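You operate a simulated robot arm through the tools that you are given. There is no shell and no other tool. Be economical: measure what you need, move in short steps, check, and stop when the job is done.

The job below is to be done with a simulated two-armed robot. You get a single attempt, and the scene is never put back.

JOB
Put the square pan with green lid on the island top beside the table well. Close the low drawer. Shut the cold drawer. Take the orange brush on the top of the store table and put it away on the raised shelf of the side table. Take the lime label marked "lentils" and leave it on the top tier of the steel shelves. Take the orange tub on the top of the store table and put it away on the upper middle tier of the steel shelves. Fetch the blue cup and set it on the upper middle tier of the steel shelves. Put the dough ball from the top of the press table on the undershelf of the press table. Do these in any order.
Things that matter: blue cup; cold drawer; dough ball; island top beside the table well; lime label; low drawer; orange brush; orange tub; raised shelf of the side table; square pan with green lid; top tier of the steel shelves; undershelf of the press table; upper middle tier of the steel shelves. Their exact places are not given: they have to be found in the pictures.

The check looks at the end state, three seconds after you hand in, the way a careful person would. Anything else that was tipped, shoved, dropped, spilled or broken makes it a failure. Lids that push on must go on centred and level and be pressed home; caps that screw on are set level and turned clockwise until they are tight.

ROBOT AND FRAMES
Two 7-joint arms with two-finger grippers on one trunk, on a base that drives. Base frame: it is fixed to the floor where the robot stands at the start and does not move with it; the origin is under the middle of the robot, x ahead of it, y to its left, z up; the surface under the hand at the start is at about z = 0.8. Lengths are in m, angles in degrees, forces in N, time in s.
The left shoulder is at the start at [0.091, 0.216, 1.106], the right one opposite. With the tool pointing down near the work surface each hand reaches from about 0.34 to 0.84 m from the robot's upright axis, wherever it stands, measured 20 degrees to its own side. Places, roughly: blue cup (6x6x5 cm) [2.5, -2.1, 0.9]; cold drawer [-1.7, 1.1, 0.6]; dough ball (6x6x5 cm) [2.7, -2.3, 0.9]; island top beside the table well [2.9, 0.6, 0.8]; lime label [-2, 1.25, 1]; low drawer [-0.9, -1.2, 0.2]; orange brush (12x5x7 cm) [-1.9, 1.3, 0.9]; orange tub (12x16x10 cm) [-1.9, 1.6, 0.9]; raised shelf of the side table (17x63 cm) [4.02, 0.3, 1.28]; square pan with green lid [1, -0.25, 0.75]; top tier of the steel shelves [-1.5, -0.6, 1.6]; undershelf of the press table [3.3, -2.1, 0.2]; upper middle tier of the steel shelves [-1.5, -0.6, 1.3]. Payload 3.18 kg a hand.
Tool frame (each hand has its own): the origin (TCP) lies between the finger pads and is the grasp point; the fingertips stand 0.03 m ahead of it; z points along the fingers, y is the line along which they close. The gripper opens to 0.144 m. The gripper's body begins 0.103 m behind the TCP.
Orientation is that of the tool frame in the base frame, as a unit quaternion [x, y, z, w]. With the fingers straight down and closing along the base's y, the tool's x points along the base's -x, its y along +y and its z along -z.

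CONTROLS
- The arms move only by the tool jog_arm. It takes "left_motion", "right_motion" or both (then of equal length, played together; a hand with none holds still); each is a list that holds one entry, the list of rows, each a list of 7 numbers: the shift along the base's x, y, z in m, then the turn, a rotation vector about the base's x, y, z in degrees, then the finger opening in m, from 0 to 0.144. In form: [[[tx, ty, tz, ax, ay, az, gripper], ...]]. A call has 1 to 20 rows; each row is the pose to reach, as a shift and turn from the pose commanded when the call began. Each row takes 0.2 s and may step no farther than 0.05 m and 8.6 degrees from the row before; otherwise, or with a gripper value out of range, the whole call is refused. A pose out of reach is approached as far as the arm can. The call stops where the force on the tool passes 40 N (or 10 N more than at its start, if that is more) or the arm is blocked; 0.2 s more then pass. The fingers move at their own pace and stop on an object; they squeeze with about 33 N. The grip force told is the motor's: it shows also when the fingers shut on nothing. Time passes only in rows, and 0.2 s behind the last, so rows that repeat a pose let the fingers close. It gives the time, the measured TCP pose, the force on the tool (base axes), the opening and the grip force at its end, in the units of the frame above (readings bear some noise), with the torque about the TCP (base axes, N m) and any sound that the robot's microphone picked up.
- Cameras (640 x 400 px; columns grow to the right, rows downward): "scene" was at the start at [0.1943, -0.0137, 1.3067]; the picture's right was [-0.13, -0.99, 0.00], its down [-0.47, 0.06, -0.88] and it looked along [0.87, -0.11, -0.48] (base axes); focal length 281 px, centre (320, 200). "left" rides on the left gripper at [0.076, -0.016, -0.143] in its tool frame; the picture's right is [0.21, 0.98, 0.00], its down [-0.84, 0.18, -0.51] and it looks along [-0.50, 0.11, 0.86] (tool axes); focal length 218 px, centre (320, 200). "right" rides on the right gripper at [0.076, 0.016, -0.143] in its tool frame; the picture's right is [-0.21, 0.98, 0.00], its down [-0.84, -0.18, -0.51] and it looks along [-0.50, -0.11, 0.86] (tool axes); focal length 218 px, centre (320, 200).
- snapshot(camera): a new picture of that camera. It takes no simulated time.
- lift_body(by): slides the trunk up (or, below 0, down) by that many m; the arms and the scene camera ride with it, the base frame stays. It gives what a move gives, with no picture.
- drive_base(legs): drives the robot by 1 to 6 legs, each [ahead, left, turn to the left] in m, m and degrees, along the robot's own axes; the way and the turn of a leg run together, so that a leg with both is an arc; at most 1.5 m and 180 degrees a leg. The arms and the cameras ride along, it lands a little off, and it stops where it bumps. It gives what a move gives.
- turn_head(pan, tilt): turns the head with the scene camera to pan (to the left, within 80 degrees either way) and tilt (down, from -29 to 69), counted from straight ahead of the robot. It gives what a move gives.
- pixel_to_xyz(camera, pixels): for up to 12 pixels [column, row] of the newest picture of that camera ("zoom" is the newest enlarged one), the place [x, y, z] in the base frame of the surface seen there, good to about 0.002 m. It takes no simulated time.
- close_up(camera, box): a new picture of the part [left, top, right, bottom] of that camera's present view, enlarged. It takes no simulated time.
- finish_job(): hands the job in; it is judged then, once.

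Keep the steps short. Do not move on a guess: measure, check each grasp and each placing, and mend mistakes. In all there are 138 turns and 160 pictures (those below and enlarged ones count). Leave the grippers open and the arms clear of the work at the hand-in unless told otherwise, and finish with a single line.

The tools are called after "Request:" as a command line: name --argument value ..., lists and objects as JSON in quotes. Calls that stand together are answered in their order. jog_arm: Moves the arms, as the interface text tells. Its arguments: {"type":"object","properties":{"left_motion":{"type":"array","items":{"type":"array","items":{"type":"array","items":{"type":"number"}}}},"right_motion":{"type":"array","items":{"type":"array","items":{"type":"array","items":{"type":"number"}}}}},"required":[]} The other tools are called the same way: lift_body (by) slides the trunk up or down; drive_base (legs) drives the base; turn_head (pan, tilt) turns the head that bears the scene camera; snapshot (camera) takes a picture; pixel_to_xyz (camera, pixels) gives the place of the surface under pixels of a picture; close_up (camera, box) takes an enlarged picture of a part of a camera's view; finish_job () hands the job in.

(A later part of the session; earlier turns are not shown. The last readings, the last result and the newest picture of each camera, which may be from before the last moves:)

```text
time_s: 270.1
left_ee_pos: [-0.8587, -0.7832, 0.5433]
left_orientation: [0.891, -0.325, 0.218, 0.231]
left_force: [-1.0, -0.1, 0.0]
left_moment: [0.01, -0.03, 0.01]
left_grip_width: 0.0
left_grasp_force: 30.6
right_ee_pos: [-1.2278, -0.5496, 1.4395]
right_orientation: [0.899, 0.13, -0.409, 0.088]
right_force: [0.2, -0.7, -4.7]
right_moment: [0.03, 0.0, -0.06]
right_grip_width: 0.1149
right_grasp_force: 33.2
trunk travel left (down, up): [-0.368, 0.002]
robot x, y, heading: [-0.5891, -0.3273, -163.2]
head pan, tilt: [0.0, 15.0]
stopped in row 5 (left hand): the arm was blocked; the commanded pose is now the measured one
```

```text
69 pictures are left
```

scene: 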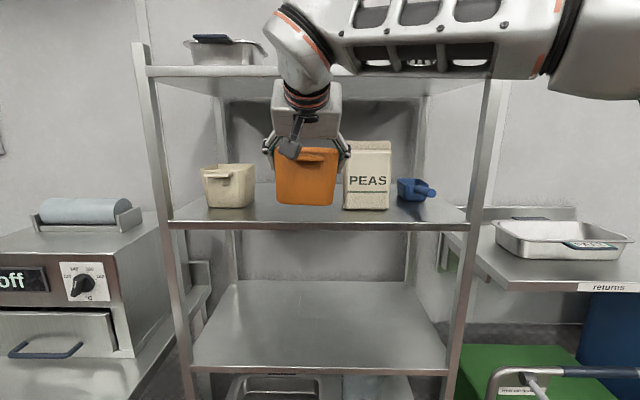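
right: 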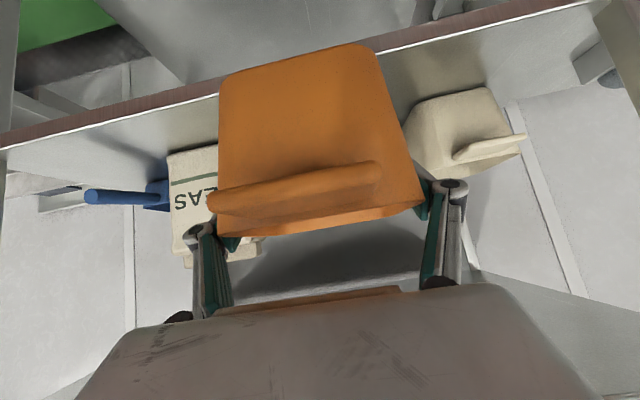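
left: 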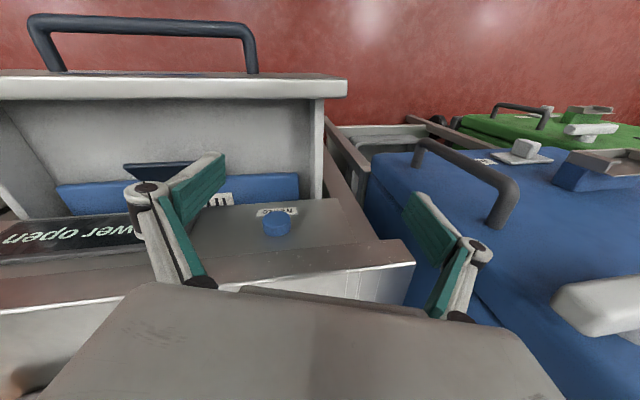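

Level again. Better geometry: I'll stand more to the right and face -131°, so the target lies 20° to my right. I back off, turn left 32°, and then swing the tub right.

Request:
drive_base --legs '[[-0.21, -0.1, 0], [0, 0, 32]]'

Request:
jog_arm --right_motion '[[[-0.036, 0.021, 0, 0, 0, -2.1, 0.08], [-0.072, 0.042, 0, 0, 0, -4.3, 0.08], [-0.108, 0.063, 0, 0, 0, -6.4, 0.08], [-0.144, 0.084, 0, 0, 0, -8.6, 0.08], [-0.18, 0.104, 0, 0, 0, -10.7, 0.08], [-0.217, 0.125, 0, 0, 0, -12.9, 0.08], [-0.25, 0.14, 0, 0, 0, -15, 0.08]]]'

Request:
turn_head --pan -25 --tilt 18

Request:
snapshot --camera "scene"

```text
time_s: 273.4
left_ee_pos: [-0.408, -0.7042, 0.5426]
left_orientation: [0.945, -0.069, 0.273, 0.164]
left_force: [-0.8, -0.7, 0.2]
left_moment: [-0.02, 0.0, -0.03]
left_grip_width: 0.0
left_grasp_force: 30.8
right_ee_pos: [-0.8436, -0.6974, 1.441]
right_orientation: [0.829, 0.369, -0.371, 0.197]
right_force: [-0.2, -0.4, -4.5]
right_moment: [-0.01, 0.01, 0.01]
right_grip_width: 0.1145
right_grasp_force: 33.0
trunk travel left (down, up): [-0.368, 0.002]
robot x, y, heading: [-0.4136, -0.1717, -131.6]
head pan, tilt: [0.0, 15.0]
```

```text
time_s: 275.0
left_ee_pos: [-0.4078, -0.7041, 0.5437]
left_orientation: [0.945, -0.07, 0.275, 0.165]
left_force: [0.5, 0.8, -0.7]
left_moment: [-0.01, -0.01, -0.01]
left_grip_width: 0.0
left_grasp_force: 31.0
right_ee_pos: [-1.096, -0.5571, 1.4402]
right_orientation: [0.872, 0.256, -0.391, 0.145]
right_force: [-0.3, -0.5, -4.4]
right_moment: [-0.02, 0.03, -0.01]
right_grip_width: 0.1147
right_grasp_force: 32.8
trunk travel left (down, up): [-0.368, 0.002]
robot x, y, heading: [-0.4122, -0.1709, -131.5]
head pan, tilt: [0.0, 15.0]
```

```text
time_s: 275.9
left_ee_pos: [-0.407, -0.7043, 0.5428]
left_orientation: [0.945, -0.069, 0.274, 0.165]
left_force: [-0.6, 0.5, 0.5]
left_moment: [0.05, 0.05, -0.01]
left_grip_width: 0.0
left_grasp_force: 30.7
right_ee_pos: [-1.0937, -0.559, 1.4396]
right_orientation: [0.87, 0.257, -0.393, 0.147]
right_force: [-0.2, 1.0, -4.3]
right_moment: [0.0, 0.02, -0.01]
right_grip_width: 0.1148
right_grasp_force: 33.1
trunk travel left (down, up): [-0.368, 0.002]
robot x, y, heading: [-0.4131, -0.171, -131.6]
head pan, tilt: [-25.0, 18.0]
```

```text
68 pictures are left
```

scene: 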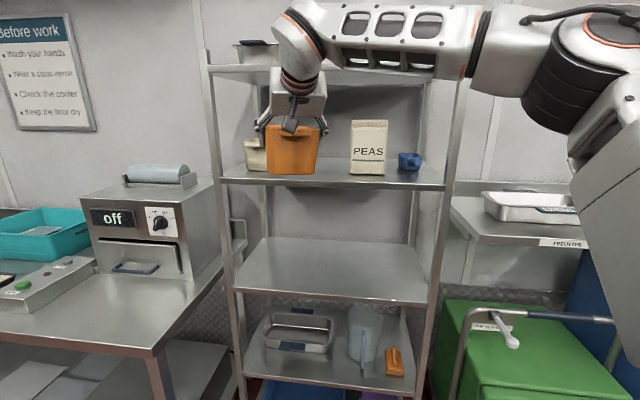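

Good: the tub is level and I can enter along the shelf's normal. I trim the 3° roll and drive in diagonally.

Request:
jog_arm --right_motion '[[[0, 0, 0, 2.3, 2.1, -0.3, 0.08]]]'

Request:
drive_base --legs '[[0.235, -0.158, 0]]'

Request:
snapshot --camera "scene"

Request:
snapshot --camera "right"

```text
time_s: 276.3
left_ee_pos: [-0.4066, -0.7036, 0.5438]
left_orientation: [0.945, -0.07, 0.275, 0.165]
left_force: [0.3, 0.1, 0.1]
left_moment: [0.04, 0.02, 0.01]
left_grip_width: 0.0002
left_grasp_force: 30.0
right_ee_pos: [-1.0935, -0.5589, 1.4406]
right_orientation: [0.867, 0.265, -0.404, 0.122]
right_force: [0.1, -0.5, -3.5]
right_moment: [0.0, 0.02, -0.01]
right_grip_width: 0.1148
right_grasp_force: 33.1
trunk travel left (down, up): [-0.368, 0.002]
robot x, y, heading: [-0.4131, -0.1734, -131.4]
head pan, tilt: [-25.0, 18.0]
```

```text
time_s: 278.3
left_ee_pos: [-0.6799, -0.7741, 0.5439]
left_orientation: [0.945, -0.068, 0.276, 0.165]
left_force: [1.0, 0.6, 0.6]
left_moment: [-0.02, -0.01, 0.02]
left_grip_width: 0.0
left_grasp_force: 31.0
right_ee_pos: [-1.3678, -0.6309, 1.4396]
right_orientation: [0.867, 0.266, -0.404, 0.123]
right_force: [-0.6, 0.7, -4.7]
right_moment: [-0.03, 0.03, 0.02]
right_grip_width: 0.1148
right_grasp_force: 32.8
trunk travel left (down, up): [-0.368, 0.002]
robot x, y, heading: [-0.6897, -0.2418, -131.2]
head pan, tilt: [-25.0, 18.0]
```

```text
67 pictures are left
```

scene: 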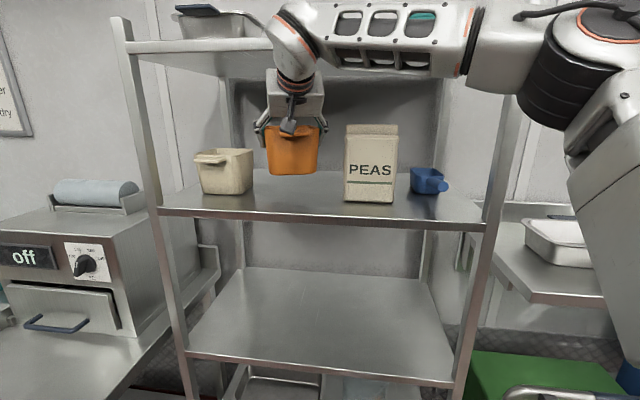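

```text
66 pictures are left
```

right: 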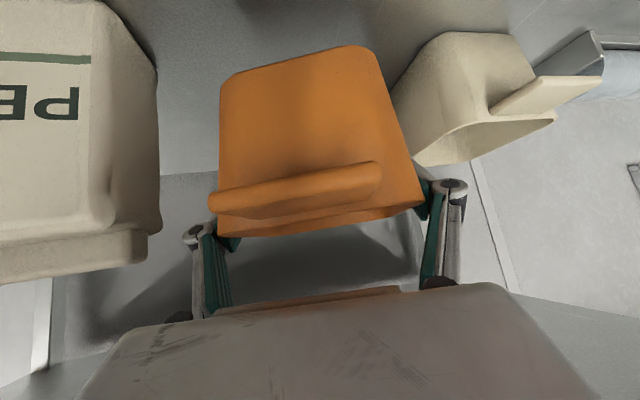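

The tub is over the free spot. I lower it gently onto the tier.

Request:
jog_arm --right_motion '[[[0, 0, -0.02, 0, 0, 0, 0.08], [0, 0, -0.04, 0, 0, 0, 0.08], [0, 0, -0.05, 0, 0, 0, 0.08], [0, 0, -0.056, 0, 0, 0, 0.08], [0, 0, -0.06, 0, 0, 0, 0.08]]]'

Request:
close_up --camera "scene" --box '[170, 50, 470, 240]'

```text
time_s: 279.5
left_ee_pos: [-0.679, -0.7749, 0.5434]
left_orientation: [0.945, -0.069, 0.274, 0.165]
left_force: [0.2, 0.7, -0.2]
left_moment: [-0.01, -0.01, 0.02]
left_grip_width: 0.0
left_grasp_force: 30.9
right_ee_pos: [-1.3668, -0.6315, 1.3805]
right_orientation: [0.867, 0.267, -0.403, 0.124]
right_force: [-0.4, 0.3, -4.3]
right_moment: [0.01, 0.0, 0.02]
right_grip_width: 0.1148
right_grasp_force: 33.0
trunk travel left (down, up): [-0.368, 0.002]
robot x, y, heading: [-0.6904, -0.2402, -131.4]
head pan, tilt: [-25.0, 18.0]
```

```text
2.11 times, centred on (320, 145) of scene
```

zoom: 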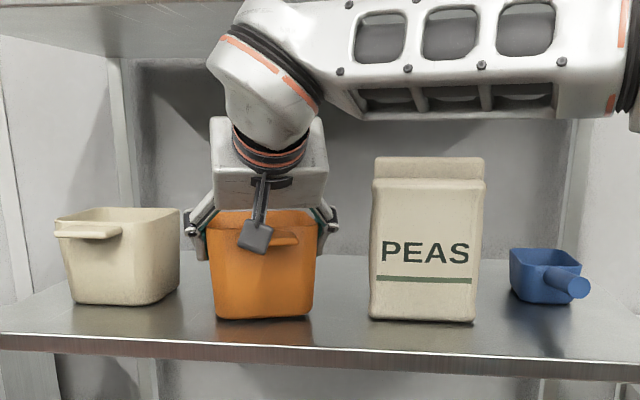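

Still 4 N hanging (not yet in contact). I lower in small steps.

Request:
jog_arm --right_motion '[[[0, 0, -0.003, 0, 0, 0, 0.08], [0, 0, -0.006, 0, 0, 0, 0.08]]]'

Request:
jog_arm --right_motion '[[[0, 0, -0.003, 0, 0, 0, 0.08], [0, 0, -0.005, 0, 0, 0, 0.08]]]'

```text
time_s: 280.1
left_ee_pos: [-0.6789, -0.7757, 0.5435]
left_orientation: [0.945, -0.068, 0.275, 0.165]
left_force: [0.4, 0.3, 0.0]
left_moment: [0.02, -0.02, 0.03]
left_grip_width: 0.0
left_grasp_force: 29.9
right_ee_pos: [-1.3659, -0.6315, 1.3771]
right_orientation: [0.865, 0.267, -0.405, 0.125]
right_force: [-1.6, 0.7, 5.0]
right_moment: [0.2, -0.33, 0.06]
right_grip_width: 0.115
right_grasp_force: 33.3
trunk travel left (down, up): [-0.368, 0.002]
robot x, y, heading: [-0.6841, -0.2434, -131.5]
head pan, tilt: [-25.0, 18.0]
```

```text
time_s: 280.7
left_ee_pos: [-0.6782, -0.7748, 0.5437]
left_orientation: [0.945, -0.069, 0.274, 0.166]
left_force: [0.2, -0.1, 0.0]
left_moment: [0.01, 0.01, 0.05]
left_grip_width: 0.0
left_grasp_force: 30.6
right_ee_pos: [-1.3654, -0.6308, 1.3773]
right_orientation: [0.864, 0.265, -0.409, 0.126]
right_force: [-7.3, -1.3, 33.7]
right_moment: [0.82, -0.9, 0.12]
right_grip_width: 0.1148
right_grasp_force: 33.1
trunk travel left (down, up): [-0.368, 0.002]
robot x, y, heading: [-0.6869, -0.244, -131.2]
head pan, tilt: [-25.0, 18.0]
```

Firm contact. I relax, open, and retreat along the tool axis (back and up).

Request:
jog_arm --right_motion '[[[0, 0, 0.005, 0, 0, 0, 0.11], [0, 0, 0.005, 0, 0, 0, 0.136], [0, 0, 0.005, 0, 0, 0, 0.136], [0.013, 0.009, 0.018, 0, 0, 0, 0.136], [0.032, 0.022, 0.035, 0, 0, 0, 0.136], [0.06, 0.041, 0.055, 0, 0, 0, 0.136], [0.088, 0.06, 0.075, 0, 0, 0, 0.136], [0.12, 0.08, 0.095, 0, 0, 0, 0.136], [0.15, 0.1, 0.11, 0, 0, 0, 0.144]]]'

Request:
snapshot --camera "scene"

```text
time_s: 282.7
left_ee_pos: [-0.6788, -0.7742, 0.544]
left_orientation: [0.945, -0.068, 0.274, 0.165]
left_force: [0.6, 0.8, 0.5]
left_moment: [0.0, 0.01, -0.04]
left_grip_width: 0.0001
left_grasp_force: 31.0
right_ee_pos: [-1.2134, -0.5282, 1.4795]
right_orientation: [0.866, 0.267, -0.404, 0.124]
right_force: [0.4, -0.6, -0.9]
right_moment: [-0.04, -0.01, 0.05]
right_grip_width: 0.1442
right_grasp_force: 0.0
trunk travel left (down, up): [-0.368, 0.002]
robot x, y, heading: [-0.6865, -0.2435, -131.5]
head pan, tilt: [-25.0, 18.0]
```

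```text
64 pictures are left
```

scene: 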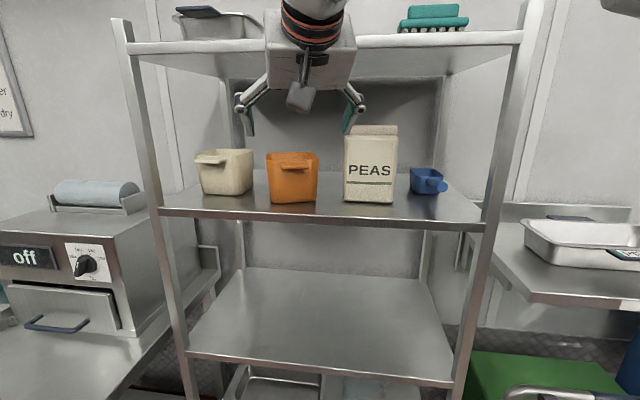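

Tub is standing on the tier, upright. Next the orange brush: back to the store table.

Request:
drive_base --legs '[[-0.15, 0, 0], [0, 0, -33.5], [-0.2, -0.86, 0], [-0.03, -0.86, 0], [0.35, 0, 0]]'

Request:
lift_body --by -0.19

Request:
turn_head --pan 0 --tilt 38

Request:
snapshot --camera "scene"

Request:
snapshot --camera "right"

```text
time_s: 302.6
left_ee_pos: [-1.4349, 1.0764, 0.5434]
left_orientation: [0.881, -0.348, 0.212, 0.239]
left_force: [-0.9, -0.6, -0.3]
left_moment: [0.0, -0.01, -0.01]
left_grip_width: 0.0
left_grasp_force: 30.9
right_ee_pos: [-1.7371, 1.5835, 1.4771]
right_orientation: [0.907, -0.005, -0.421, -0.004]
right_force: [0.1, -0.9, -0.5]
right_moment: [0.01, -0.01, 0.0]
right_grip_width: 0.1442
right_grasp_force: 0.2
trunk travel left (down, up): [-0.368, 0.002]
robot x, y, heading: [-1.1378, 1.5211, -166.1]
head pan, tilt: [-25.0, 18.0]
```

```text
time_s: 304.7
left_ee_pos: [-1.437, 1.0661, 0.3558]
left_orientation: [0.866, -0.369, 0.215, 0.258]
left_force: [-0.2, 1.2, 0.6]
left_moment: [0.04, 0.0, 0.0]
left_grip_width: 0.0002
left_grasp_force: 30.5
right_ee_pos: [-1.7332, 1.5842, 1.2898]
right_orientation: [0.906, -0.005, -0.424, -0.002]
right_force: [0.4, -0.1, 0.3]
right_moment: [0.01, -0.02, -0.01]
right_grip_width: 0.1439
right_grasp_force: 0.1
trunk travel left (down, up): [-0.178, 0.192]
robot x, y, heading: [-1.1397, 1.5154, -166.2]
head pan, tilt: [-25.0, 18.0]
```

```text
time_s: 305.6
left_ee_pos: [-1.4284, 1.0548, 0.3557]
left_orientation: [0.869, -0.36, 0.221, 0.258]
left_force: [-0.3, 0.4, -0.6]
left_moment: [0.03, 0.01, -0.04]
left_grip_width: 0.0
left_grasp_force: 30.3
right_ee_pos: [-1.7344, 1.5828, 1.2882]
right_orientation: [0.907, -0.005, -0.422, -0.003]
right_force: [0.0, 0.1, 0.0]
right_moment: [-0.04, 0.02, -0.03]
right_grip_width: 0.1439
right_grasp_force: 0.1
trunk travel left (down, up): [-0.178, 0.192]
robot x, y, heading: [-1.1378, 1.5153, -166.0]
head pan, tilt: [0.0, 38.0]
```

```text
63 pictures are left
```

scene: 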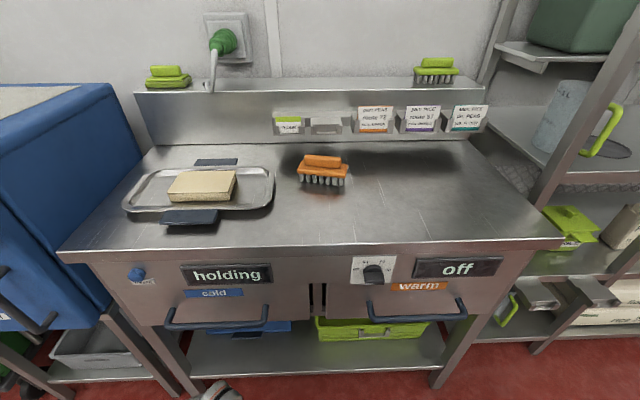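

```text
62 pictures are left
```

right: 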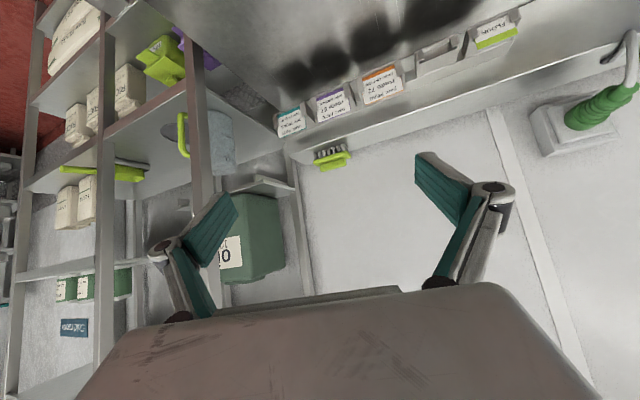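

I measure the brush's ends in a zoom.

Request:
close_up --camera "scene" --box '[280, 140, 370, 200]'

Request:
pixel_to_xyz --camera "zoom" --pixels '[[128, 195], [488, 205], [310, 140], [180, 135], [430, 145], [310, 220], [150, 215], [470, 230], [180, 165], [440, 175], [160, 260], [460, 300]]'

```text
6.67 times, centred on (325, 170) of scene
```

zoom: 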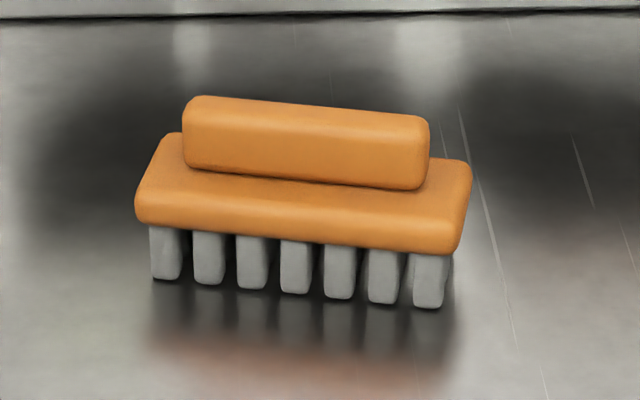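

```text
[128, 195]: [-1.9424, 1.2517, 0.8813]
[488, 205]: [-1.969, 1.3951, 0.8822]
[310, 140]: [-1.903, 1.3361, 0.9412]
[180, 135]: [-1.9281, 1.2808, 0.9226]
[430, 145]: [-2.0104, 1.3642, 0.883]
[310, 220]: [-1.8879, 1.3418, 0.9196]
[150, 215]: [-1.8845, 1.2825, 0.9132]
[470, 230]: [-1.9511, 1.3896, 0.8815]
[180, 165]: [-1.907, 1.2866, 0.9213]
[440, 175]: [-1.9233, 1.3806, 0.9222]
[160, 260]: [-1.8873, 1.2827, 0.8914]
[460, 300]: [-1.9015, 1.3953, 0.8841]
```

Brush plate centre (-1.908,1.336), length 0.115 along y. I grip its ends: pre-pose, descend to z=0.925 and close in one call.

Request:
jog_arm --right_motion '[[[-0.019, -0.027, -0.029, 0, 0, 0.8, 0.144], [-0.038, -0.054, -0.058, 0, 0, 1.6, 0.144], [-0.057, -0.081, -0.087, 0, 0, 2.4, 0.144], [-0.076, -0.108, -0.116, 0, 0, 3.2, 0.144], [-0.095, -0.135, -0.145, 0, 0, 4, 0.144], [-0.114, -0.162, -0.174, 0, 0, 4.8, 0.144], [-0.133, -0.19, -0.203, 0, 0, 5.6, 0.144], [-0.152, -0.218, -0.232, 0, 0, 6.4, 0.144], [-0.1736, -0.2468, -0.26, 0, 0, 7, 0.144], [-0.1736, -0.2468, -0.3, 0, 0, 7, 0.144], [-0.1736, -0.2468, -0.335, 0, 0, 7, 0.144], [-0.1736, -0.2468, -0.363, 0, 0, 7, 0.144], [-0.1736, -0.2468, -0.363, 0, 0, 7, 0.12], [-0.1736, -0.2468, -0.363, 0, 0, 7, 0.1], [-0.1736, -0.2468, -0.363, 0, 0, 7, 0.09], [-0.1736, -0.2468, -0.363, 0, 0, 7, 0.09]]]'

Request:
snapshot --camera "right"

```text
time_s: 309.0
left_ee_pos: [-1.4331, 1.0447, 0.3596]
left_orientation: [0.87, -0.354, 0.221, 0.263]
left_force: [0.6, -0.6, 0.1]
left_moment: [0.02, -0.03, -0.01]
left_grip_width: 0.0
left_grasp_force: 30.0
right_ee_pos: [-1.9092, 1.3365, 0.9246]
right_orientation: [0.905, 0.051, -0.421, 0.023]
right_force: [-0.5, -0.4, 0.1]
right_moment: [-0.01, 0.03, -0.01]
right_grip_width: 0.1205
right_grasp_force: 33.4
trunk travel left (down, up): [-0.178, 0.192]
robot x, y, heading: [-1.1393, 1.5134, -166.3]
head pan, tilt: [0.0, 38.0]
```

```text
60 pictures are left
```

right: 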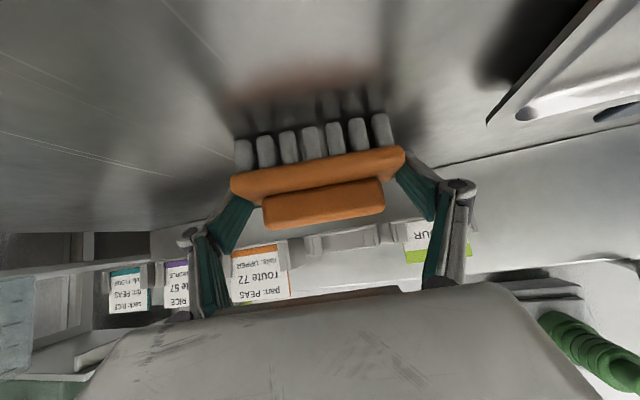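

Brush gripped (0.12 m). I lift and retract it close, then drive back, south round the well table, and east.

Request:
jog_arm --right_motion '[[[0, 0, 0.04, 0, 0, 0, 0.09], [0, 0, 0.085, 0, 0, 0, 0.09], [0.03, 0.008, 0.12, 0, 0, 0, 0.09], [0.07, 0.018, 0.145, 0, 0, 0, 0.09], [0.11, 0.028, 0.17, 0, 0, 0, 0.09], [0.15, 0.04, 0.19, 0, 0, 0, 0.09], [0.19, 0.06, 0.2, 0, 0, 0, 0.09], [0.22, 0.09, 0.2, 0, 0, 0, 0.09]]]'

Request:
drive_base --legs '[[-0.4, 0, 0], [0, 0, 76], [1.5, 0.25, 0], [1.5, 0.55, 0], [0, 0, 90], [1.4, -0.15, 0]]'

Request:
turn_head --pan 15 --tilt 15

Request:
snapshot --camera "scene"

Request:
pixel_to_xyz --camera "scene" --pixels '[[320, 200], [100, 200], [200, 150], [320, 130], [450, 130], [550, 200], [200, 250], [450, 200]]'

```text
time_s: 310.8
left_ee_pos: [-1.4322, 1.0445, 0.3598]
left_orientation: [0.871, -0.353, 0.221, 0.262]
left_force: [-0.7, 0.1, -0.2]
left_moment: [-0.01, 0.02, -0.01]
left_grip_width: 0.0
left_grasp_force: 30.5
right_ee_pos: [-1.6904, 1.4282, 1.1239]
right_orientation: [0.905, 0.05, -0.421, 0.023]
right_force: [0.0, 0.3, -1.7]
right_moment: [0.03, -0.01, 0.02]
right_grip_width: 0.1202
right_grasp_force: 33.3
trunk travel left (down, up): [-0.178, 0.192]
robot x, y, heading: [-1.1347, 1.5192, -166.1]
head pan, tilt: [0.0, 38.0]
```

```text
refused: leg 3 is longer than a leg can be; nothing moved
```

```text
time_s: 311.6
left_ee_pos: [-1.4333, 1.0444, 0.3594]
left_orientation: [0.87, -0.352, 0.222, 0.263]
left_force: [-0.3, -0.4, -0.1]
left_moment: [-0.01, -0.02, 0.02]
left_grip_width: 0.0
left_grasp_force: 30.4
right_ee_pos: [-1.6907, 1.4265, 1.1238]
right_orientation: [0.905, 0.049, -0.422, 0.022]
right_force: [0.6, -0.1, -0.7]
right_moment: [-0.03, 0.0, 0.01]
right_grip_width: 0.1204
right_grasp_force: 33.4
trunk travel left (down, up): [-0.178, 0.192]
robot x, y, heading: [-1.1357, 1.5171, -166.0]
head pan, tilt: [15.0, 15.0]
```

```text
59 pictures are left
```

scene: 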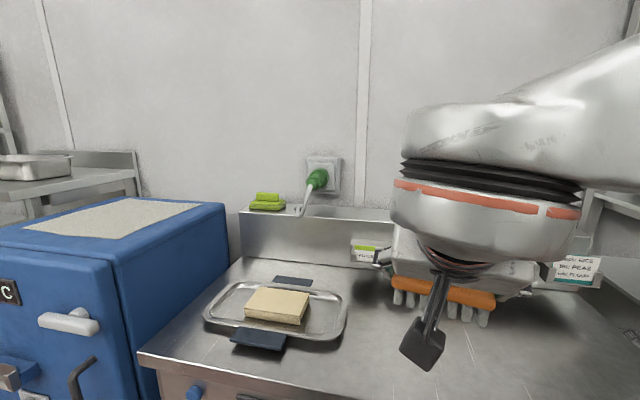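

```text
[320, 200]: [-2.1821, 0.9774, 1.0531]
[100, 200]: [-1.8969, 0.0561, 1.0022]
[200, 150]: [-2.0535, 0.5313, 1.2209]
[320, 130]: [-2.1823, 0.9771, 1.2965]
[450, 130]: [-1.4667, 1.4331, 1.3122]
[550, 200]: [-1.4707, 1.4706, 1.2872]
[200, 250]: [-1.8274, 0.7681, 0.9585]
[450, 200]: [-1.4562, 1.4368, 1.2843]
```

The drive was refused (legs over 1.5 m in total); I resend with shorter legs.

Request:
drive_base --legs '[[-0.4, 0, 0], [0, 0, 76], [1.45, 0.25, 0], [1.4, 0.5, 0], [0.1, 0, 90], [1.4, -0.15, 0]]'

Request:
snapshot --camera "scene"

Request:
pixel_to_xyz --camera "scene" --pixels '[[320, 200], [100, 200], [200, 150], [320, 130], [450, 130], [550, 200], [200, 250], [450, 200]]'

```text
time_s: 341.8
left_ee_pos: [1.7362, -1.2783, 0.3588]
left_orientation: [0.489, 0.802, 0.295, -0.176]
left_force: [0.6, 0.6, 0.0]
left_moment: [-0.04, 0.0, -0.06]
left_grip_width: 0.0
left_grasp_force: 30.5
right_ee_pos: [1.8581, -1.7235, 1.1233]
right_orientation: [0.097, 0.902, -0.046, 0.419]
right_force: [-0.6, -0.8, -0.9]
right_moment: [-0.01, 0.05, 0.0]
right_grip_width: 0.1195
right_grasp_force: 33.2
trunk travel left (down, up): [-0.178, 0.192]
robot x, y, heading: [1.3066, -1.6287, -4.8]
head pan, tilt: [15.0, 15.0]
```

```text
58 pictures are left
```

scene: 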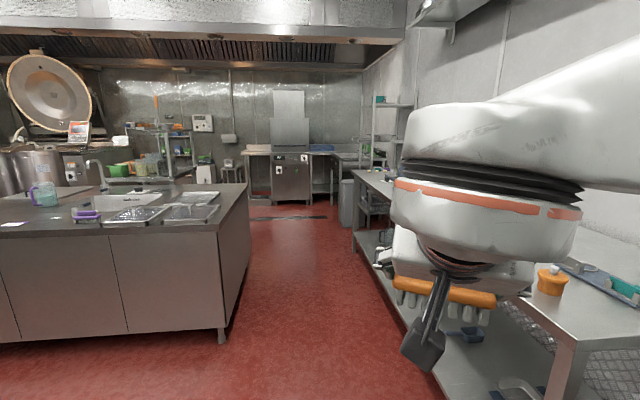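

```text
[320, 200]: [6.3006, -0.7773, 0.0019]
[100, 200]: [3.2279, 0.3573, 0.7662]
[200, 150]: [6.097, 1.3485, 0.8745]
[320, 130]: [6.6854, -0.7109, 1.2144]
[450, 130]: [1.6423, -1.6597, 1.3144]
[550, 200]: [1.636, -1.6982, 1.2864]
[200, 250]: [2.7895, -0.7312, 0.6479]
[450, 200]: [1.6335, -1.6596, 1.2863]
```

The island is ahead-left. I zoom into its region to find the side table's raised shelf and the island's free top.

Request:
close_up --camera "scene" --box '[0, 90, 260, 250]'

Request:
pixel_to_xyz --camera "zoom" --pixels '[[560, 260], [580, 235], [420, 235], [330, 95], [400, 150], [480, 180], [200, 180], [60, 340], [550, 340], [430, 105], [130, 150], [270, 300]]'

```text
2.46 times, centred on (130, 170) of scene
```

zoom: 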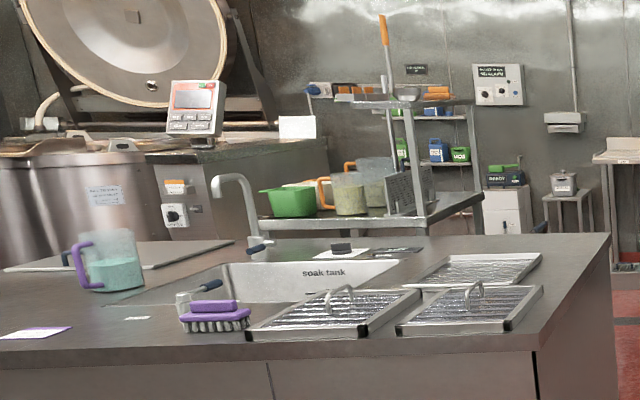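

```text
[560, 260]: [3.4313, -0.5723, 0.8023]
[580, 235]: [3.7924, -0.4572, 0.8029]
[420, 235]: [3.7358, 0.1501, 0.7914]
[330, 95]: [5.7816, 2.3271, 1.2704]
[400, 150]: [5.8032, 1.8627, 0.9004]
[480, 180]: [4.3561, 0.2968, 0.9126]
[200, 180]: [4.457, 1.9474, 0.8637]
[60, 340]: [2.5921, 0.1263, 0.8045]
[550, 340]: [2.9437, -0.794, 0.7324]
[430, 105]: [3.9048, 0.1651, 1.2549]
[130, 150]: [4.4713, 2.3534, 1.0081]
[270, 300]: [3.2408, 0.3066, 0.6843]
```

The raised shelf (z≈1.26) of the side table stands behind the island near (3.9–4.1, 0.0–0.6). I go round the island's south end along y≈-1.45 and turn north.

Request:
drive_base --legs '[[0, 0, 4.8], [1.45, 0.17, 0], [1.45, 0, 0], [0, 0, 88]]'

Request:
turn_head --pan 10 --tilt 18

Request:
snapshot --camera "scene"

Request:
pixel_to_xyz --camera "scene" --pixels '[[320, 200], [100, 200], [200, 200], [320, 150], [400, 150], [200, 150], [320, 300], [250, 150]]'

```text
time_s: 353.6
left_ee_pos: [3.9751, -0.9508, 0.3584]
left_orientation: [0.448, 0.823, 0.289, -0.195]
left_force: [-0.8, -0.5, -1.2]
left_moment: [0.07, 0.0, 0.02]
left_grip_width: 0.0001
left_grasp_force: 30.6
right_ee_pos: [4.1441, -1.3855, 1.1217]
right_orientation: [0.048, 0.906, -0.023, 0.42]
right_force: [1.2, 0.6, -1.7]
right_moment: [-0.02, 0.08, -0.02]
right_grip_width: 0.1194
right_grasp_force: 32.9
trunk travel left (down, up): [-0.178, 0.192]
robot x, y, heading: [3.5811, -1.3526, 1.3]
head pan, tilt: [15.0, 15.0]
stopped in leg 3: the robot was blocked; the commanded pose is now the measured one
```

```text
time_s: 354.3
left_ee_pos: [3.9739, -0.9505, 0.3606]
left_orientation: [0.448, 0.823, 0.29, -0.193]
left_force: [-0.3, 0.6, 0.7]
left_moment: [0.0, 0.01, -0.01]
left_grip_width: 0.0002
left_grasp_force: 30.9
right_ee_pos: [4.1397, -1.3864, 1.126]
right_orientation: [0.049, 0.905, -0.024, 0.423]
right_force: [0.3, 0.6, -1.0]
right_moment: [0.02, -0.02, 0.0]
right_grip_width: 0.1194
right_grasp_force: 33.3
trunk travel left (down, up): [-0.178, 0.192]
robot x, y, heading: [3.5843, -1.3565, 1.3]
head pan, tilt: [10.0, 18.0]
```

```text
56 pictures are left
```

scene: 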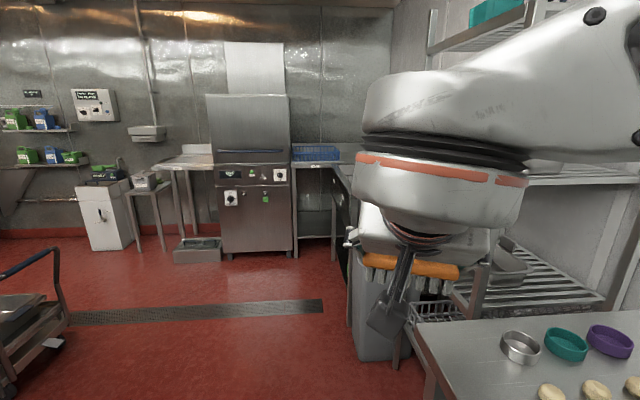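

```text
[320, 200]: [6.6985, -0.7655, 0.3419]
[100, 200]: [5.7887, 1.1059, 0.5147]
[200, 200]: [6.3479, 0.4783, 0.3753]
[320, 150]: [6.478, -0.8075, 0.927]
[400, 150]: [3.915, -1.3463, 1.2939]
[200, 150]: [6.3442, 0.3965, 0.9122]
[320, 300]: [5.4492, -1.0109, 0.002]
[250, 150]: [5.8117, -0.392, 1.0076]
```

I was blocked by the corner of the dough table on my right. I shift left, pass it, and turn north.

Request:
drive_base --legs '[[-0.05, 0, 0], [0, 0.28, 0], [0.9, 0.05, 0], [0, 0, 88]]'

Request:
turn_head --pan 20 --tilt 15

Request:
snapshot --camera "scene"

Request:
pixel_to_xyz --camera "scene" --pixels '[[320, 200], [100, 200], [200, 200], [320, 150], [400, 150], [200, 150], [320, 300], [250, 150], [250, 120], [320, 110]]'

```text
time_s: 366.0
left_ee_pos: [4.0432, -0.5916, 0.3604]
left_orientation: [-0.243, 0.905, 0.077, -0.34]
left_force: [-0.8, 0.7, -0.5]
left_moment: [0.0, -0.02, -0.02]
left_grip_width: 0.0
left_grasp_force: 30.6
right_ee_pos: [4.4846, -0.4489, 1.126]
right_orientation: [-0.587, 0.69, 0.274, 0.322]
right_force: [0.0, 0.1, -0.8]
right_moment: [0.0, -0.03, -0.04]
right_grip_width: 0.1193
right_grasp_force: 33.3
trunk travel left (down, up): [-0.178, 0.192]
robot x, y, heading: [4.4268, -1.0035, 88.2]
head pan, tilt: [10.0, 18.0]
```

```text
time_s: 366.7
left_ee_pos: [4.0424, -0.5921, 0.36]
left_orientation: [-0.242, 0.905, 0.077, -0.341]
left_force: [0.2, -0.3, 0.1]
left_moment: [0.02, 0.0, -0.01]
left_grip_width: 0.0001
left_grasp_force: 31.0
right_ee_pos: [4.4855, -0.45, 1.1255]
right_orientation: [-0.587, 0.69, 0.275, 0.323]
right_force: [-0.6, 0.1, -1.3]
right_moment: [-0.02, -0.03, -0.03]
right_grip_width: 0.1191
right_grasp_force: 32.6
trunk travel left (down, up): [-0.178, 0.192]
robot x, y, heading: [4.4246, -1.0032, 88.3]
head pan, tilt: [20.0, 15.0]
```

```text
55 pictures are left
```

scene: 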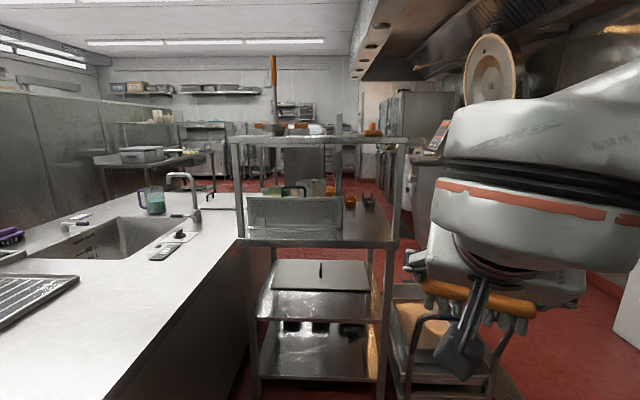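

```text
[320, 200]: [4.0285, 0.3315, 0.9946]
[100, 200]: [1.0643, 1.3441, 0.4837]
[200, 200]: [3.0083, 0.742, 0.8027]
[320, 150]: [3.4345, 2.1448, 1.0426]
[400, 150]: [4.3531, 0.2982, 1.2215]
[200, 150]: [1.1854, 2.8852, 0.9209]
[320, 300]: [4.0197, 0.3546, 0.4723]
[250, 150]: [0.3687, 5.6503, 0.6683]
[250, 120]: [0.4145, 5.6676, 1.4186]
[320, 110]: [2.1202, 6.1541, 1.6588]
```

The raised shelf faces me squarely (px 230–410, row ~140). I zoom and measure it.

Request:
close_up --camera "scene" --box '[220, 100, 430, 230]'

Request:
pixel_to_xyz --camera "zoom" --pixels '[[40, 125], [150, 122], [300, 122], [400, 118], [540, 122], [460, 100], [290, 95], [120, 100], [300, 112], [200, 112], [570, 300], [470, 85]]'

```text
3.05 times, centred on (325, 165) of scene
```

zoom: 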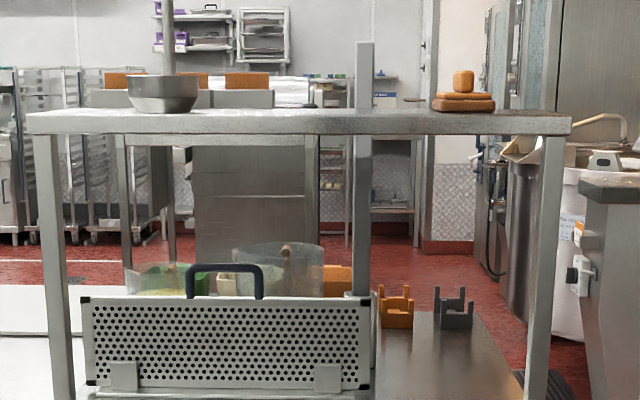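

```text
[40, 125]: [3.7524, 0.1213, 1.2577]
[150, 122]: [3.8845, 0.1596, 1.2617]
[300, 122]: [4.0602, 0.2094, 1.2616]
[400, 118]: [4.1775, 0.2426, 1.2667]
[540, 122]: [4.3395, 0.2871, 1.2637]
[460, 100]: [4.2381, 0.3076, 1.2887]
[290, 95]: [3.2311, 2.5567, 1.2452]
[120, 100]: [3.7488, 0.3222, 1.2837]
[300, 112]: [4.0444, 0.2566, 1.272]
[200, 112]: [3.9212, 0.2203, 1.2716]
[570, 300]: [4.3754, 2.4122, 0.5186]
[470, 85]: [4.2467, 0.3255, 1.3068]
```

Shelf top z≈1.272, front edge (3.75,0.12)→(4.34,0.29); bowl at left, orange item at right, free middle. I check the vertical post (zoom 363) and a low cart, and raise trunk and hand.

Request:
pixel_to_xyz --camera "zoom" --pixels '[[363, 60], [363, 95], [363, 200], [165, 95], [168, 40], [440, 105], [492, 105]]'

Request:
pixel_to_xyz --camera "scene" --pixels '[[400, 300], [400, 350], [420, 320], [395, 290], [372, 132]]'

Request:
lift_body --by 0.19

Request:
jog_arm --right_motion '[[[0, 0, 0.04, 0, 0, -2, 0.09], [0, 0, 0.08, 0, 0, -4, 0.09], [0, 0, 0.12, 0, 0, -6, 0.09], [0, 0, 0.15, 0, 0, -8, 0.09]]]'

```text
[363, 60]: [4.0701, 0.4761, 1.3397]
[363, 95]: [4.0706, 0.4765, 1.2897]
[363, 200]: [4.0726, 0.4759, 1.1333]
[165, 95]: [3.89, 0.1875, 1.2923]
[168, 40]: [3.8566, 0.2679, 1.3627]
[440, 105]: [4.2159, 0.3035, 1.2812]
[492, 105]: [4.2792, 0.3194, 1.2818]
```

```text
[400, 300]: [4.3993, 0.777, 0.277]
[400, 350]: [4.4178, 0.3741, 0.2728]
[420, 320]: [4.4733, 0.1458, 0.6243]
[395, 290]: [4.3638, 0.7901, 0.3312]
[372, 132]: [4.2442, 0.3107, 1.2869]
```

```text
time_s: 368.8
left_ee_pos: [4.0368, -0.5932, 0.55]
left_orientation: [-0.241, 0.904, 0.078, -0.344]
left_force: [1.4, 0.2, -0.2]
left_moment: [-0.01, -0.05, -0.01]
left_grip_width: 0.0
left_grasp_force: 30.8
right_ee_pos: [4.4863, -0.4487, 1.3156]
right_orientation: [-0.588, 0.69, 0.274, 0.322]
right_force: [0.8, 0.4, -0.6]
right_moment: [0.01, 0.01, 0.01]
right_grip_width: 0.1193
right_grasp_force: 32.7
trunk travel left (down, up): [-0.368, 0.002]
robot x, y, heading: [4.4262, -1.0032, 88.4]
head pan, tilt: [20.0, 15.0]
```

```text
time_s: 369.8
left_ee_pos: [4.0375, -0.5918, 0.5517]
left_orientation: [-0.241, 0.904, 0.08, -0.343]
left_force: [0.2, 0.3, 0.0]
left_moment: [0.04, 0.03, -0.01]
left_grip_width: 0.0001
left_grasp_force: 30.5
right_ee_pos: [4.4867, -0.4515, 1.4657]
right_orientation: [-0.538, 0.729, 0.25, 0.341]
right_force: [-0.2, 0.3, -1.6]
right_moment: [0.01, -0.01, 0.03]
right_grip_width: 0.1194
right_grasp_force: 33.1
trunk travel left (down, up): [-0.368, 0.002]
robot x, y, heading: [4.4211, -0.9994, 88.4]
head pan, tilt: [20.0, 15.0]
```

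The post stands behind the shelf, the cart begins at y≈0.12. I drive up and turn to face the free spot.

Request:
drive_base --legs '[[0.55, -0.105, 0], [0, 0, 46.6]]'

Request:
turn_head --pan 0 --tilt 15

Request:
snapshot --camera "scene"

```text
time_s: 375.2
left_ee_pos: [3.9808, -0.4416, 0.551]
left_orientation: [-0.58, 0.734, -0.064, -0.348]
left_force: [0.4, -0.3, -0.4]
left_moment: [-0.01, -0.02, -0.01]
left_grip_width: 0.0
left_grasp_force: 30.4
right_ee_pos: [4.1873, -0.0175, 1.4656]
right_orientation: [0.783, -0.456, -0.365, -0.213]
right_force: [-0.2, -1.0, -1.6]
right_moment: [-0.02, -0.03, -0.01]
right_grip_width: 0.1194
right_grasp_force: 32.7
trunk travel left (down, up): [-0.368, 0.002]
robot x, y, heading: [4.5485, -0.4429, 134.8]
head pan, tilt: [20.0, 15.0]
```

```text
time_s: 376.0
left_ee_pos: [3.9807, -0.4421, 0.5528]
left_orientation: [-0.58, 0.734, -0.063, -0.348]
left_force: [-0.2, -0.2, -0.6]
left_moment: [-0.03, -0.02, 0.01]
left_grip_width: 0.0
left_grasp_force: 31.2
right_ee_pos: [4.1871, -0.0176, 1.4653]
right_orientation: [0.783, -0.456, -0.366, -0.213]
right_force: [0.2, -0.5, -1.0]
right_moment: [-0.01, -0.01, 0.01]
right_grip_width: 0.1194
right_grasp_force: 33.2
trunk travel left (down, up): [-0.368, 0.002]
robot x, y, heading: [4.548, -0.4406, 135.0]
head pan, tilt: [0.0, 15.0]
```

```text
53 pictures are left
```

scene: 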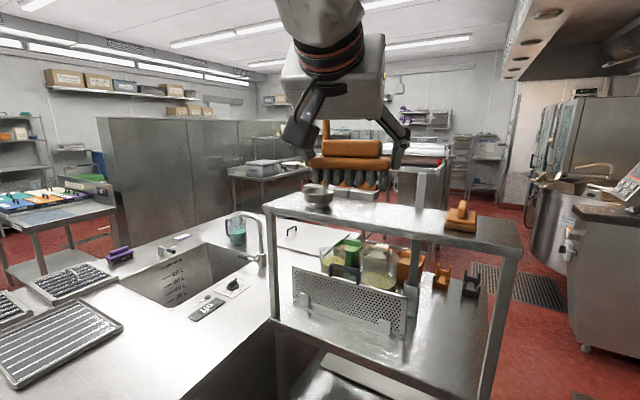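

The shelf's free middle is around pixel (390,210). I verify the spot, then move the brush over and lower.

Request:
pixel_to_xyz --camera "scene" --pixels '[[350, 205], [380, 210], [410, 215], [440, 222], [400, 205], [370, 218], [318, 188], [330, 200]]'

Request:
jog_arm --right_motion '[[[-0.021, 0.036, 0, 0, 0, 0, 0.09], [-0.042, 0.073, 0, 0, 0, 0, 0.09], [-0.063, 0.11, -0.01, 0, 0, 0, 0.09], [-0.084, 0.147, -0.02, 0, 0, 0, 0.09], [-0.105, 0.183, -0.03, 0, 0, 0, 0.09], [-0.12, 0.22, -0.04, 0, 0, 0, 0.09], [-0.137, 0.255, -0.05, 0, 0, 0, 0.09], [-0.14, 0.284, -0.07, 0, 0, 0, 0.09]]]'

Request:
snapshot --camera "scene"

Request:
snapshot --camera "right"

```text
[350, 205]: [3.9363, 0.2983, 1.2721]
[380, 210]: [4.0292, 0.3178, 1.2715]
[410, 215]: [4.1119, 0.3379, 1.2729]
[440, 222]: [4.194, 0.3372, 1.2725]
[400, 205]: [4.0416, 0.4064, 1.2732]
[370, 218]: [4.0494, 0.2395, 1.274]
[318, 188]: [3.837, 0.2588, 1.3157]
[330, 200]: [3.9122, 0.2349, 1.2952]
```

```text
time_s: 377.8
left_ee_pos: [3.9806, -0.4433, 0.5515]
left_orientation: [-0.58, 0.734, -0.065, -0.347]
left_force: [0.4, 0.1, 0.4]
left_moment: [0.0, -0.01, 0.02]
left_grip_width: 0.0
left_grasp_force: 30.4
right_ee_pos: [4.0482, 0.2677, 1.3937]
right_orientation: [0.784, -0.455, -0.365, -0.213]
right_force: [0.2, -1.0, -2.2]
right_moment: [-0.01, -0.02, 0.01]
right_grip_width: 0.1192
right_grasp_force: 33.3
trunk travel left (down, up): [-0.368, 0.002]
robot x, y, heading: [4.5483, -0.4398, 134.9]
head pan, tilt: [0.0, 15.0]
```

```text
52 pictures are left
```

scene: 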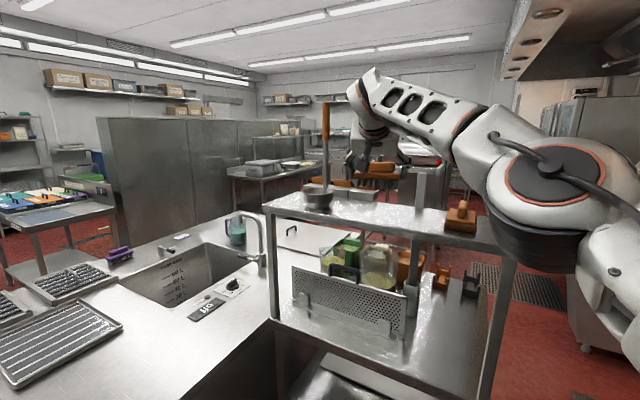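

```text
51 pictures are left
```

right: 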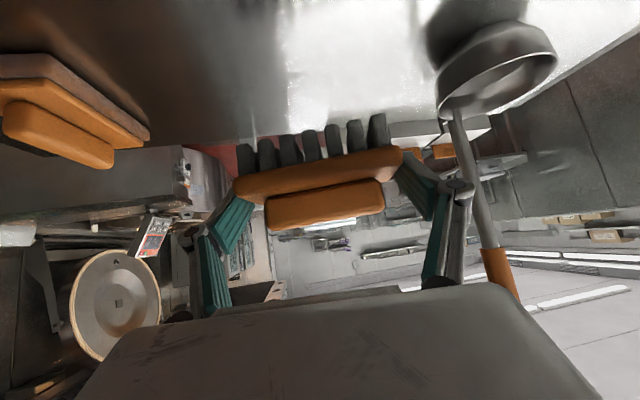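

Position good, nothing near within 10 cm. I lower to the shelf.

Request:
jog_arm --right_motion '[[[0, 0, -0.03, 0, 0, 0, 0.09], [0, 0, -0.055, 0, 0, 0, 0.09], [0, 0, -0.068, 0, 0, 0, 0.09], [0, 0, -0.074, 0, 0, 0, 0.09]]]'

Request:
jog_arm --right_motion '[[[0, 0, -0.003, 0, 0, 0, 0.09], [0, 0, -0.005, 0, 0, 0, 0.09]]]'

```text
time_s: 378.8
left_ee_pos: [3.9801, -0.4426, 0.5518]
left_orientation: [-0.58, 0.734, -0.063, -0.347]
left_force: [-0.1, 0.7, 0.2]
left_moment: [0.0, -0.01, -0.01]
left_grip_width: 0.0
left_grasp_force: 31.0
right_ee_pos: [4.0473, 0.2655, 1.3199]
right_orientation: [0.783, -0.455, -0.367, -0.213]
right_force: [0.0, -0.2, -0.8]
right_moment: [0.0, -0.04, -0.03]
right_grip_width: 0.1192
right_grasp_force: 33.6
trunk travel left (down, up): [-0.368, 0.002]
robot x, y, heading: [4.5466, -0.4445, 135.2]
head pan, tilt: [0.0, 15.0]
```

```text
time_s: 379.4
left_ee_pos: [3.9805, -0.4439, 0.5516]
left_orientation: [-0.581, 0.733, -0.064, -0.347]
left_force: [0.2, -0.3, -0.1]
left_moment: [0.01, 0.02, 0.02]
left_grip_width: 0.0002
left_grasp_force: 30.4
right_ee_pos: [4.048, 0.2655, 1.3162]
right_orientation: [0.782, -0.457, -0.366, -0.213]
right_force: [0.0, -0.5, -0.3]
right_moment: [0.01, -0.02, -0.01]
right_grip_width: 0.1192
right_grasp_force: 32.7
trunk travel left (down, up): [-0.368, 0.002]
robot x, y, heading: [4.5498, -0.4457, 134.8]
head pan, tilt: [0.0, 15.0]
```

At contact height (force ≈0). I open and retreat upward and back, and check.

Request:
jog_arm --right_motion '[[[0, 0, -0.001, 0, 0, 0, 0.125], [0, 0, -0.001, 0, 0, 0, 0.144], [0, 0, 0, 0, 0, 0, 0.144], [0.005, -0.01, 0.03, 0, 0, 0, 0.144], [0.015, -0.03, 0.065, 0, 0, 0, 0.144], [0.035, -0.06, 0.095, 0, 0, 0, 0.144], [0.055, -0.1, 0.115, 0, 0, 0, 0.144], [0.075, -0.14, 0.13, 0, 0, 0, 0.144], [0.095, -0.18, 0.14, 0, 0, 0, 0.144]]]'

Request:
snapshot --camera "scene"

Request:
pixel_to_xyz --camera "scene" --pixels '[[100, 300], [200, 320], [120, 240], [150, 300], [60, 350], [240, 300], [110, 255], [230, 250], [195, 235], [280, 235]]'

```text
time_s: 381.4
left_ee_pos: [3.9811, -0.4447, 0.5521]
left_orientation: [-0.58, 0.734, -0.063, -0.348]
left_force: [-0.8, 0.1, -0.4]
left_moment: [0.05, -0.02, -0.01]
left_grip_width: 0.0002
left_grasp_force: 30.8
right_ee_pos: [4.1413, 0.0845, 1.458]
right_orientation: [0.783, -0.456, -0.366, -0.213]
right_force: [0.3, 0.1, 1.0]
right_moment: [-0.01, 0.01, -0.01]
right_grip_width: 0.1439
right_grasp_force: 0.1
trunk travel left (down, up): [-0.368, 0.002]
robot x, y, heading: [4.5509, -0.4454, 135.1]
head pan, tilt: [0.0, 15.0]
```

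```text
50 pictures are left
```

scene: 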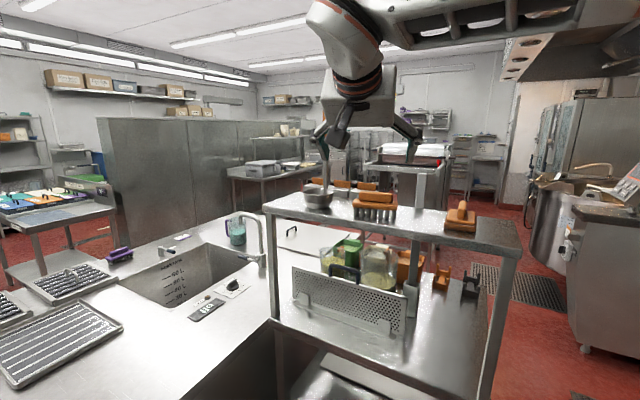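

```text
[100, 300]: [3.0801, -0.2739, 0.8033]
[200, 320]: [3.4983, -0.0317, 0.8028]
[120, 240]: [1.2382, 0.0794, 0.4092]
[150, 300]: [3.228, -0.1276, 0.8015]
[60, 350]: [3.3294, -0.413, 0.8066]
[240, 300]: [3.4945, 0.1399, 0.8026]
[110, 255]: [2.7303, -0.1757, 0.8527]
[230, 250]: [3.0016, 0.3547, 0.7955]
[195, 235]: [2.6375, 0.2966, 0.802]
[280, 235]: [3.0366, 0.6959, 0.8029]
```

The brush stands on the raised shelf. Next the press table: I back out, face west and drive along the aisle, then look left at the press table.

Request:
drive_base --legs '[[-0.3, 0.44, 0], [0, 0, 45], [1.3, 0.33, 0]]'

Request:
turn_head --pan 65 --tilt 25

Request:
snapshot --camera "scene"

Request:
pixel_to_xyz --camera "scene" --pixels '[[320, 200], [400, 200], [240, 200], [480, 200], [320, 250], [400, 150], [320, 320], [450, 260]]'

```text
time_s: 394.2
left_ee_pos: [2.7426, -1.7056, 0.552]
left_orientation: [0.82, -0.451, 0.193, 0.295]
left_force: [0.1, 0.2, -0.2]
left_moment: [0.03, 0.01, -0.01]
left_grip_width: 0.0001
left_grasp_force: 30.6
right_ee_pos: [2.4767, -1.2217, 1.4567]
right_orientation: [0.898, -0.117, -0.42, -0.055]
right_force: [-0.3, 0.2, -0.1]
right_moment: [0.03, -0.03, 0.0]
right_grip_width: 0.1439
right_grasp_force: 0.1
trunk travel left (down, up): [-0.368, 0.002]
robot x, y, heading: [3.1395, -1.3047, -179.3]
head pan, tilt: [0.0, 15.0]
```

```text
time_s: 395.6
left_ee_pos: [2.7431, -1.707, 0.552]
left_orientation: [0.82, -0.45, 0.195, 0.296]
left_force: [-0.4, 0.1, 0.5]
left_moment: [0.02, 0.04, 0.0]
left_grip_width: 0.0002
left_grasp_force: 30.3
right_ee_pos: [2.478, -1.222, 1.4568]
right_orientation: [0.898, -0.117, -0.42, -0.054]
right_force: [0.3, -0.1, 0.0]
right_moment: [0.02, -0.02, -0.01]
right_grip_width: 0.1439
right_grasp_force: 0.1
trunk travel left (down, up): [-0.368, 0.002]
robot x, y, heading: [3.1427, -1.301, -179.4]
head pan, tilt: [65.0, 25.0]
```

```text
49 pictures are left
```

scene: 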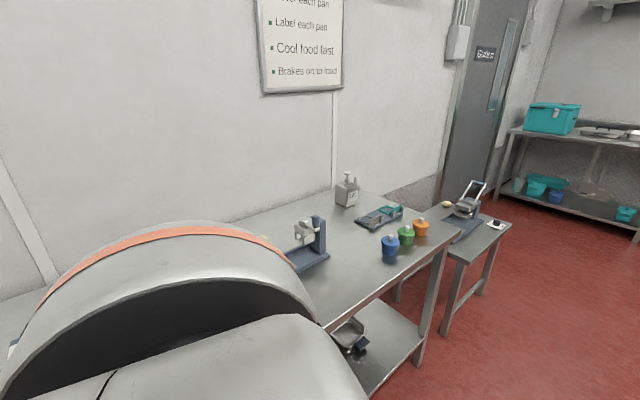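

```text
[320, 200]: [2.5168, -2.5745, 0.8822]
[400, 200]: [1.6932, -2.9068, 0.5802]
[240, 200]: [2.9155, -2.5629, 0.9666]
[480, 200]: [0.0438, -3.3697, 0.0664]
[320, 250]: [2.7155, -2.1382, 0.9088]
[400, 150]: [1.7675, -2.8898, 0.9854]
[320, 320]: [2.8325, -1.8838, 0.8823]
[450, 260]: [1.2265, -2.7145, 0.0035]
```

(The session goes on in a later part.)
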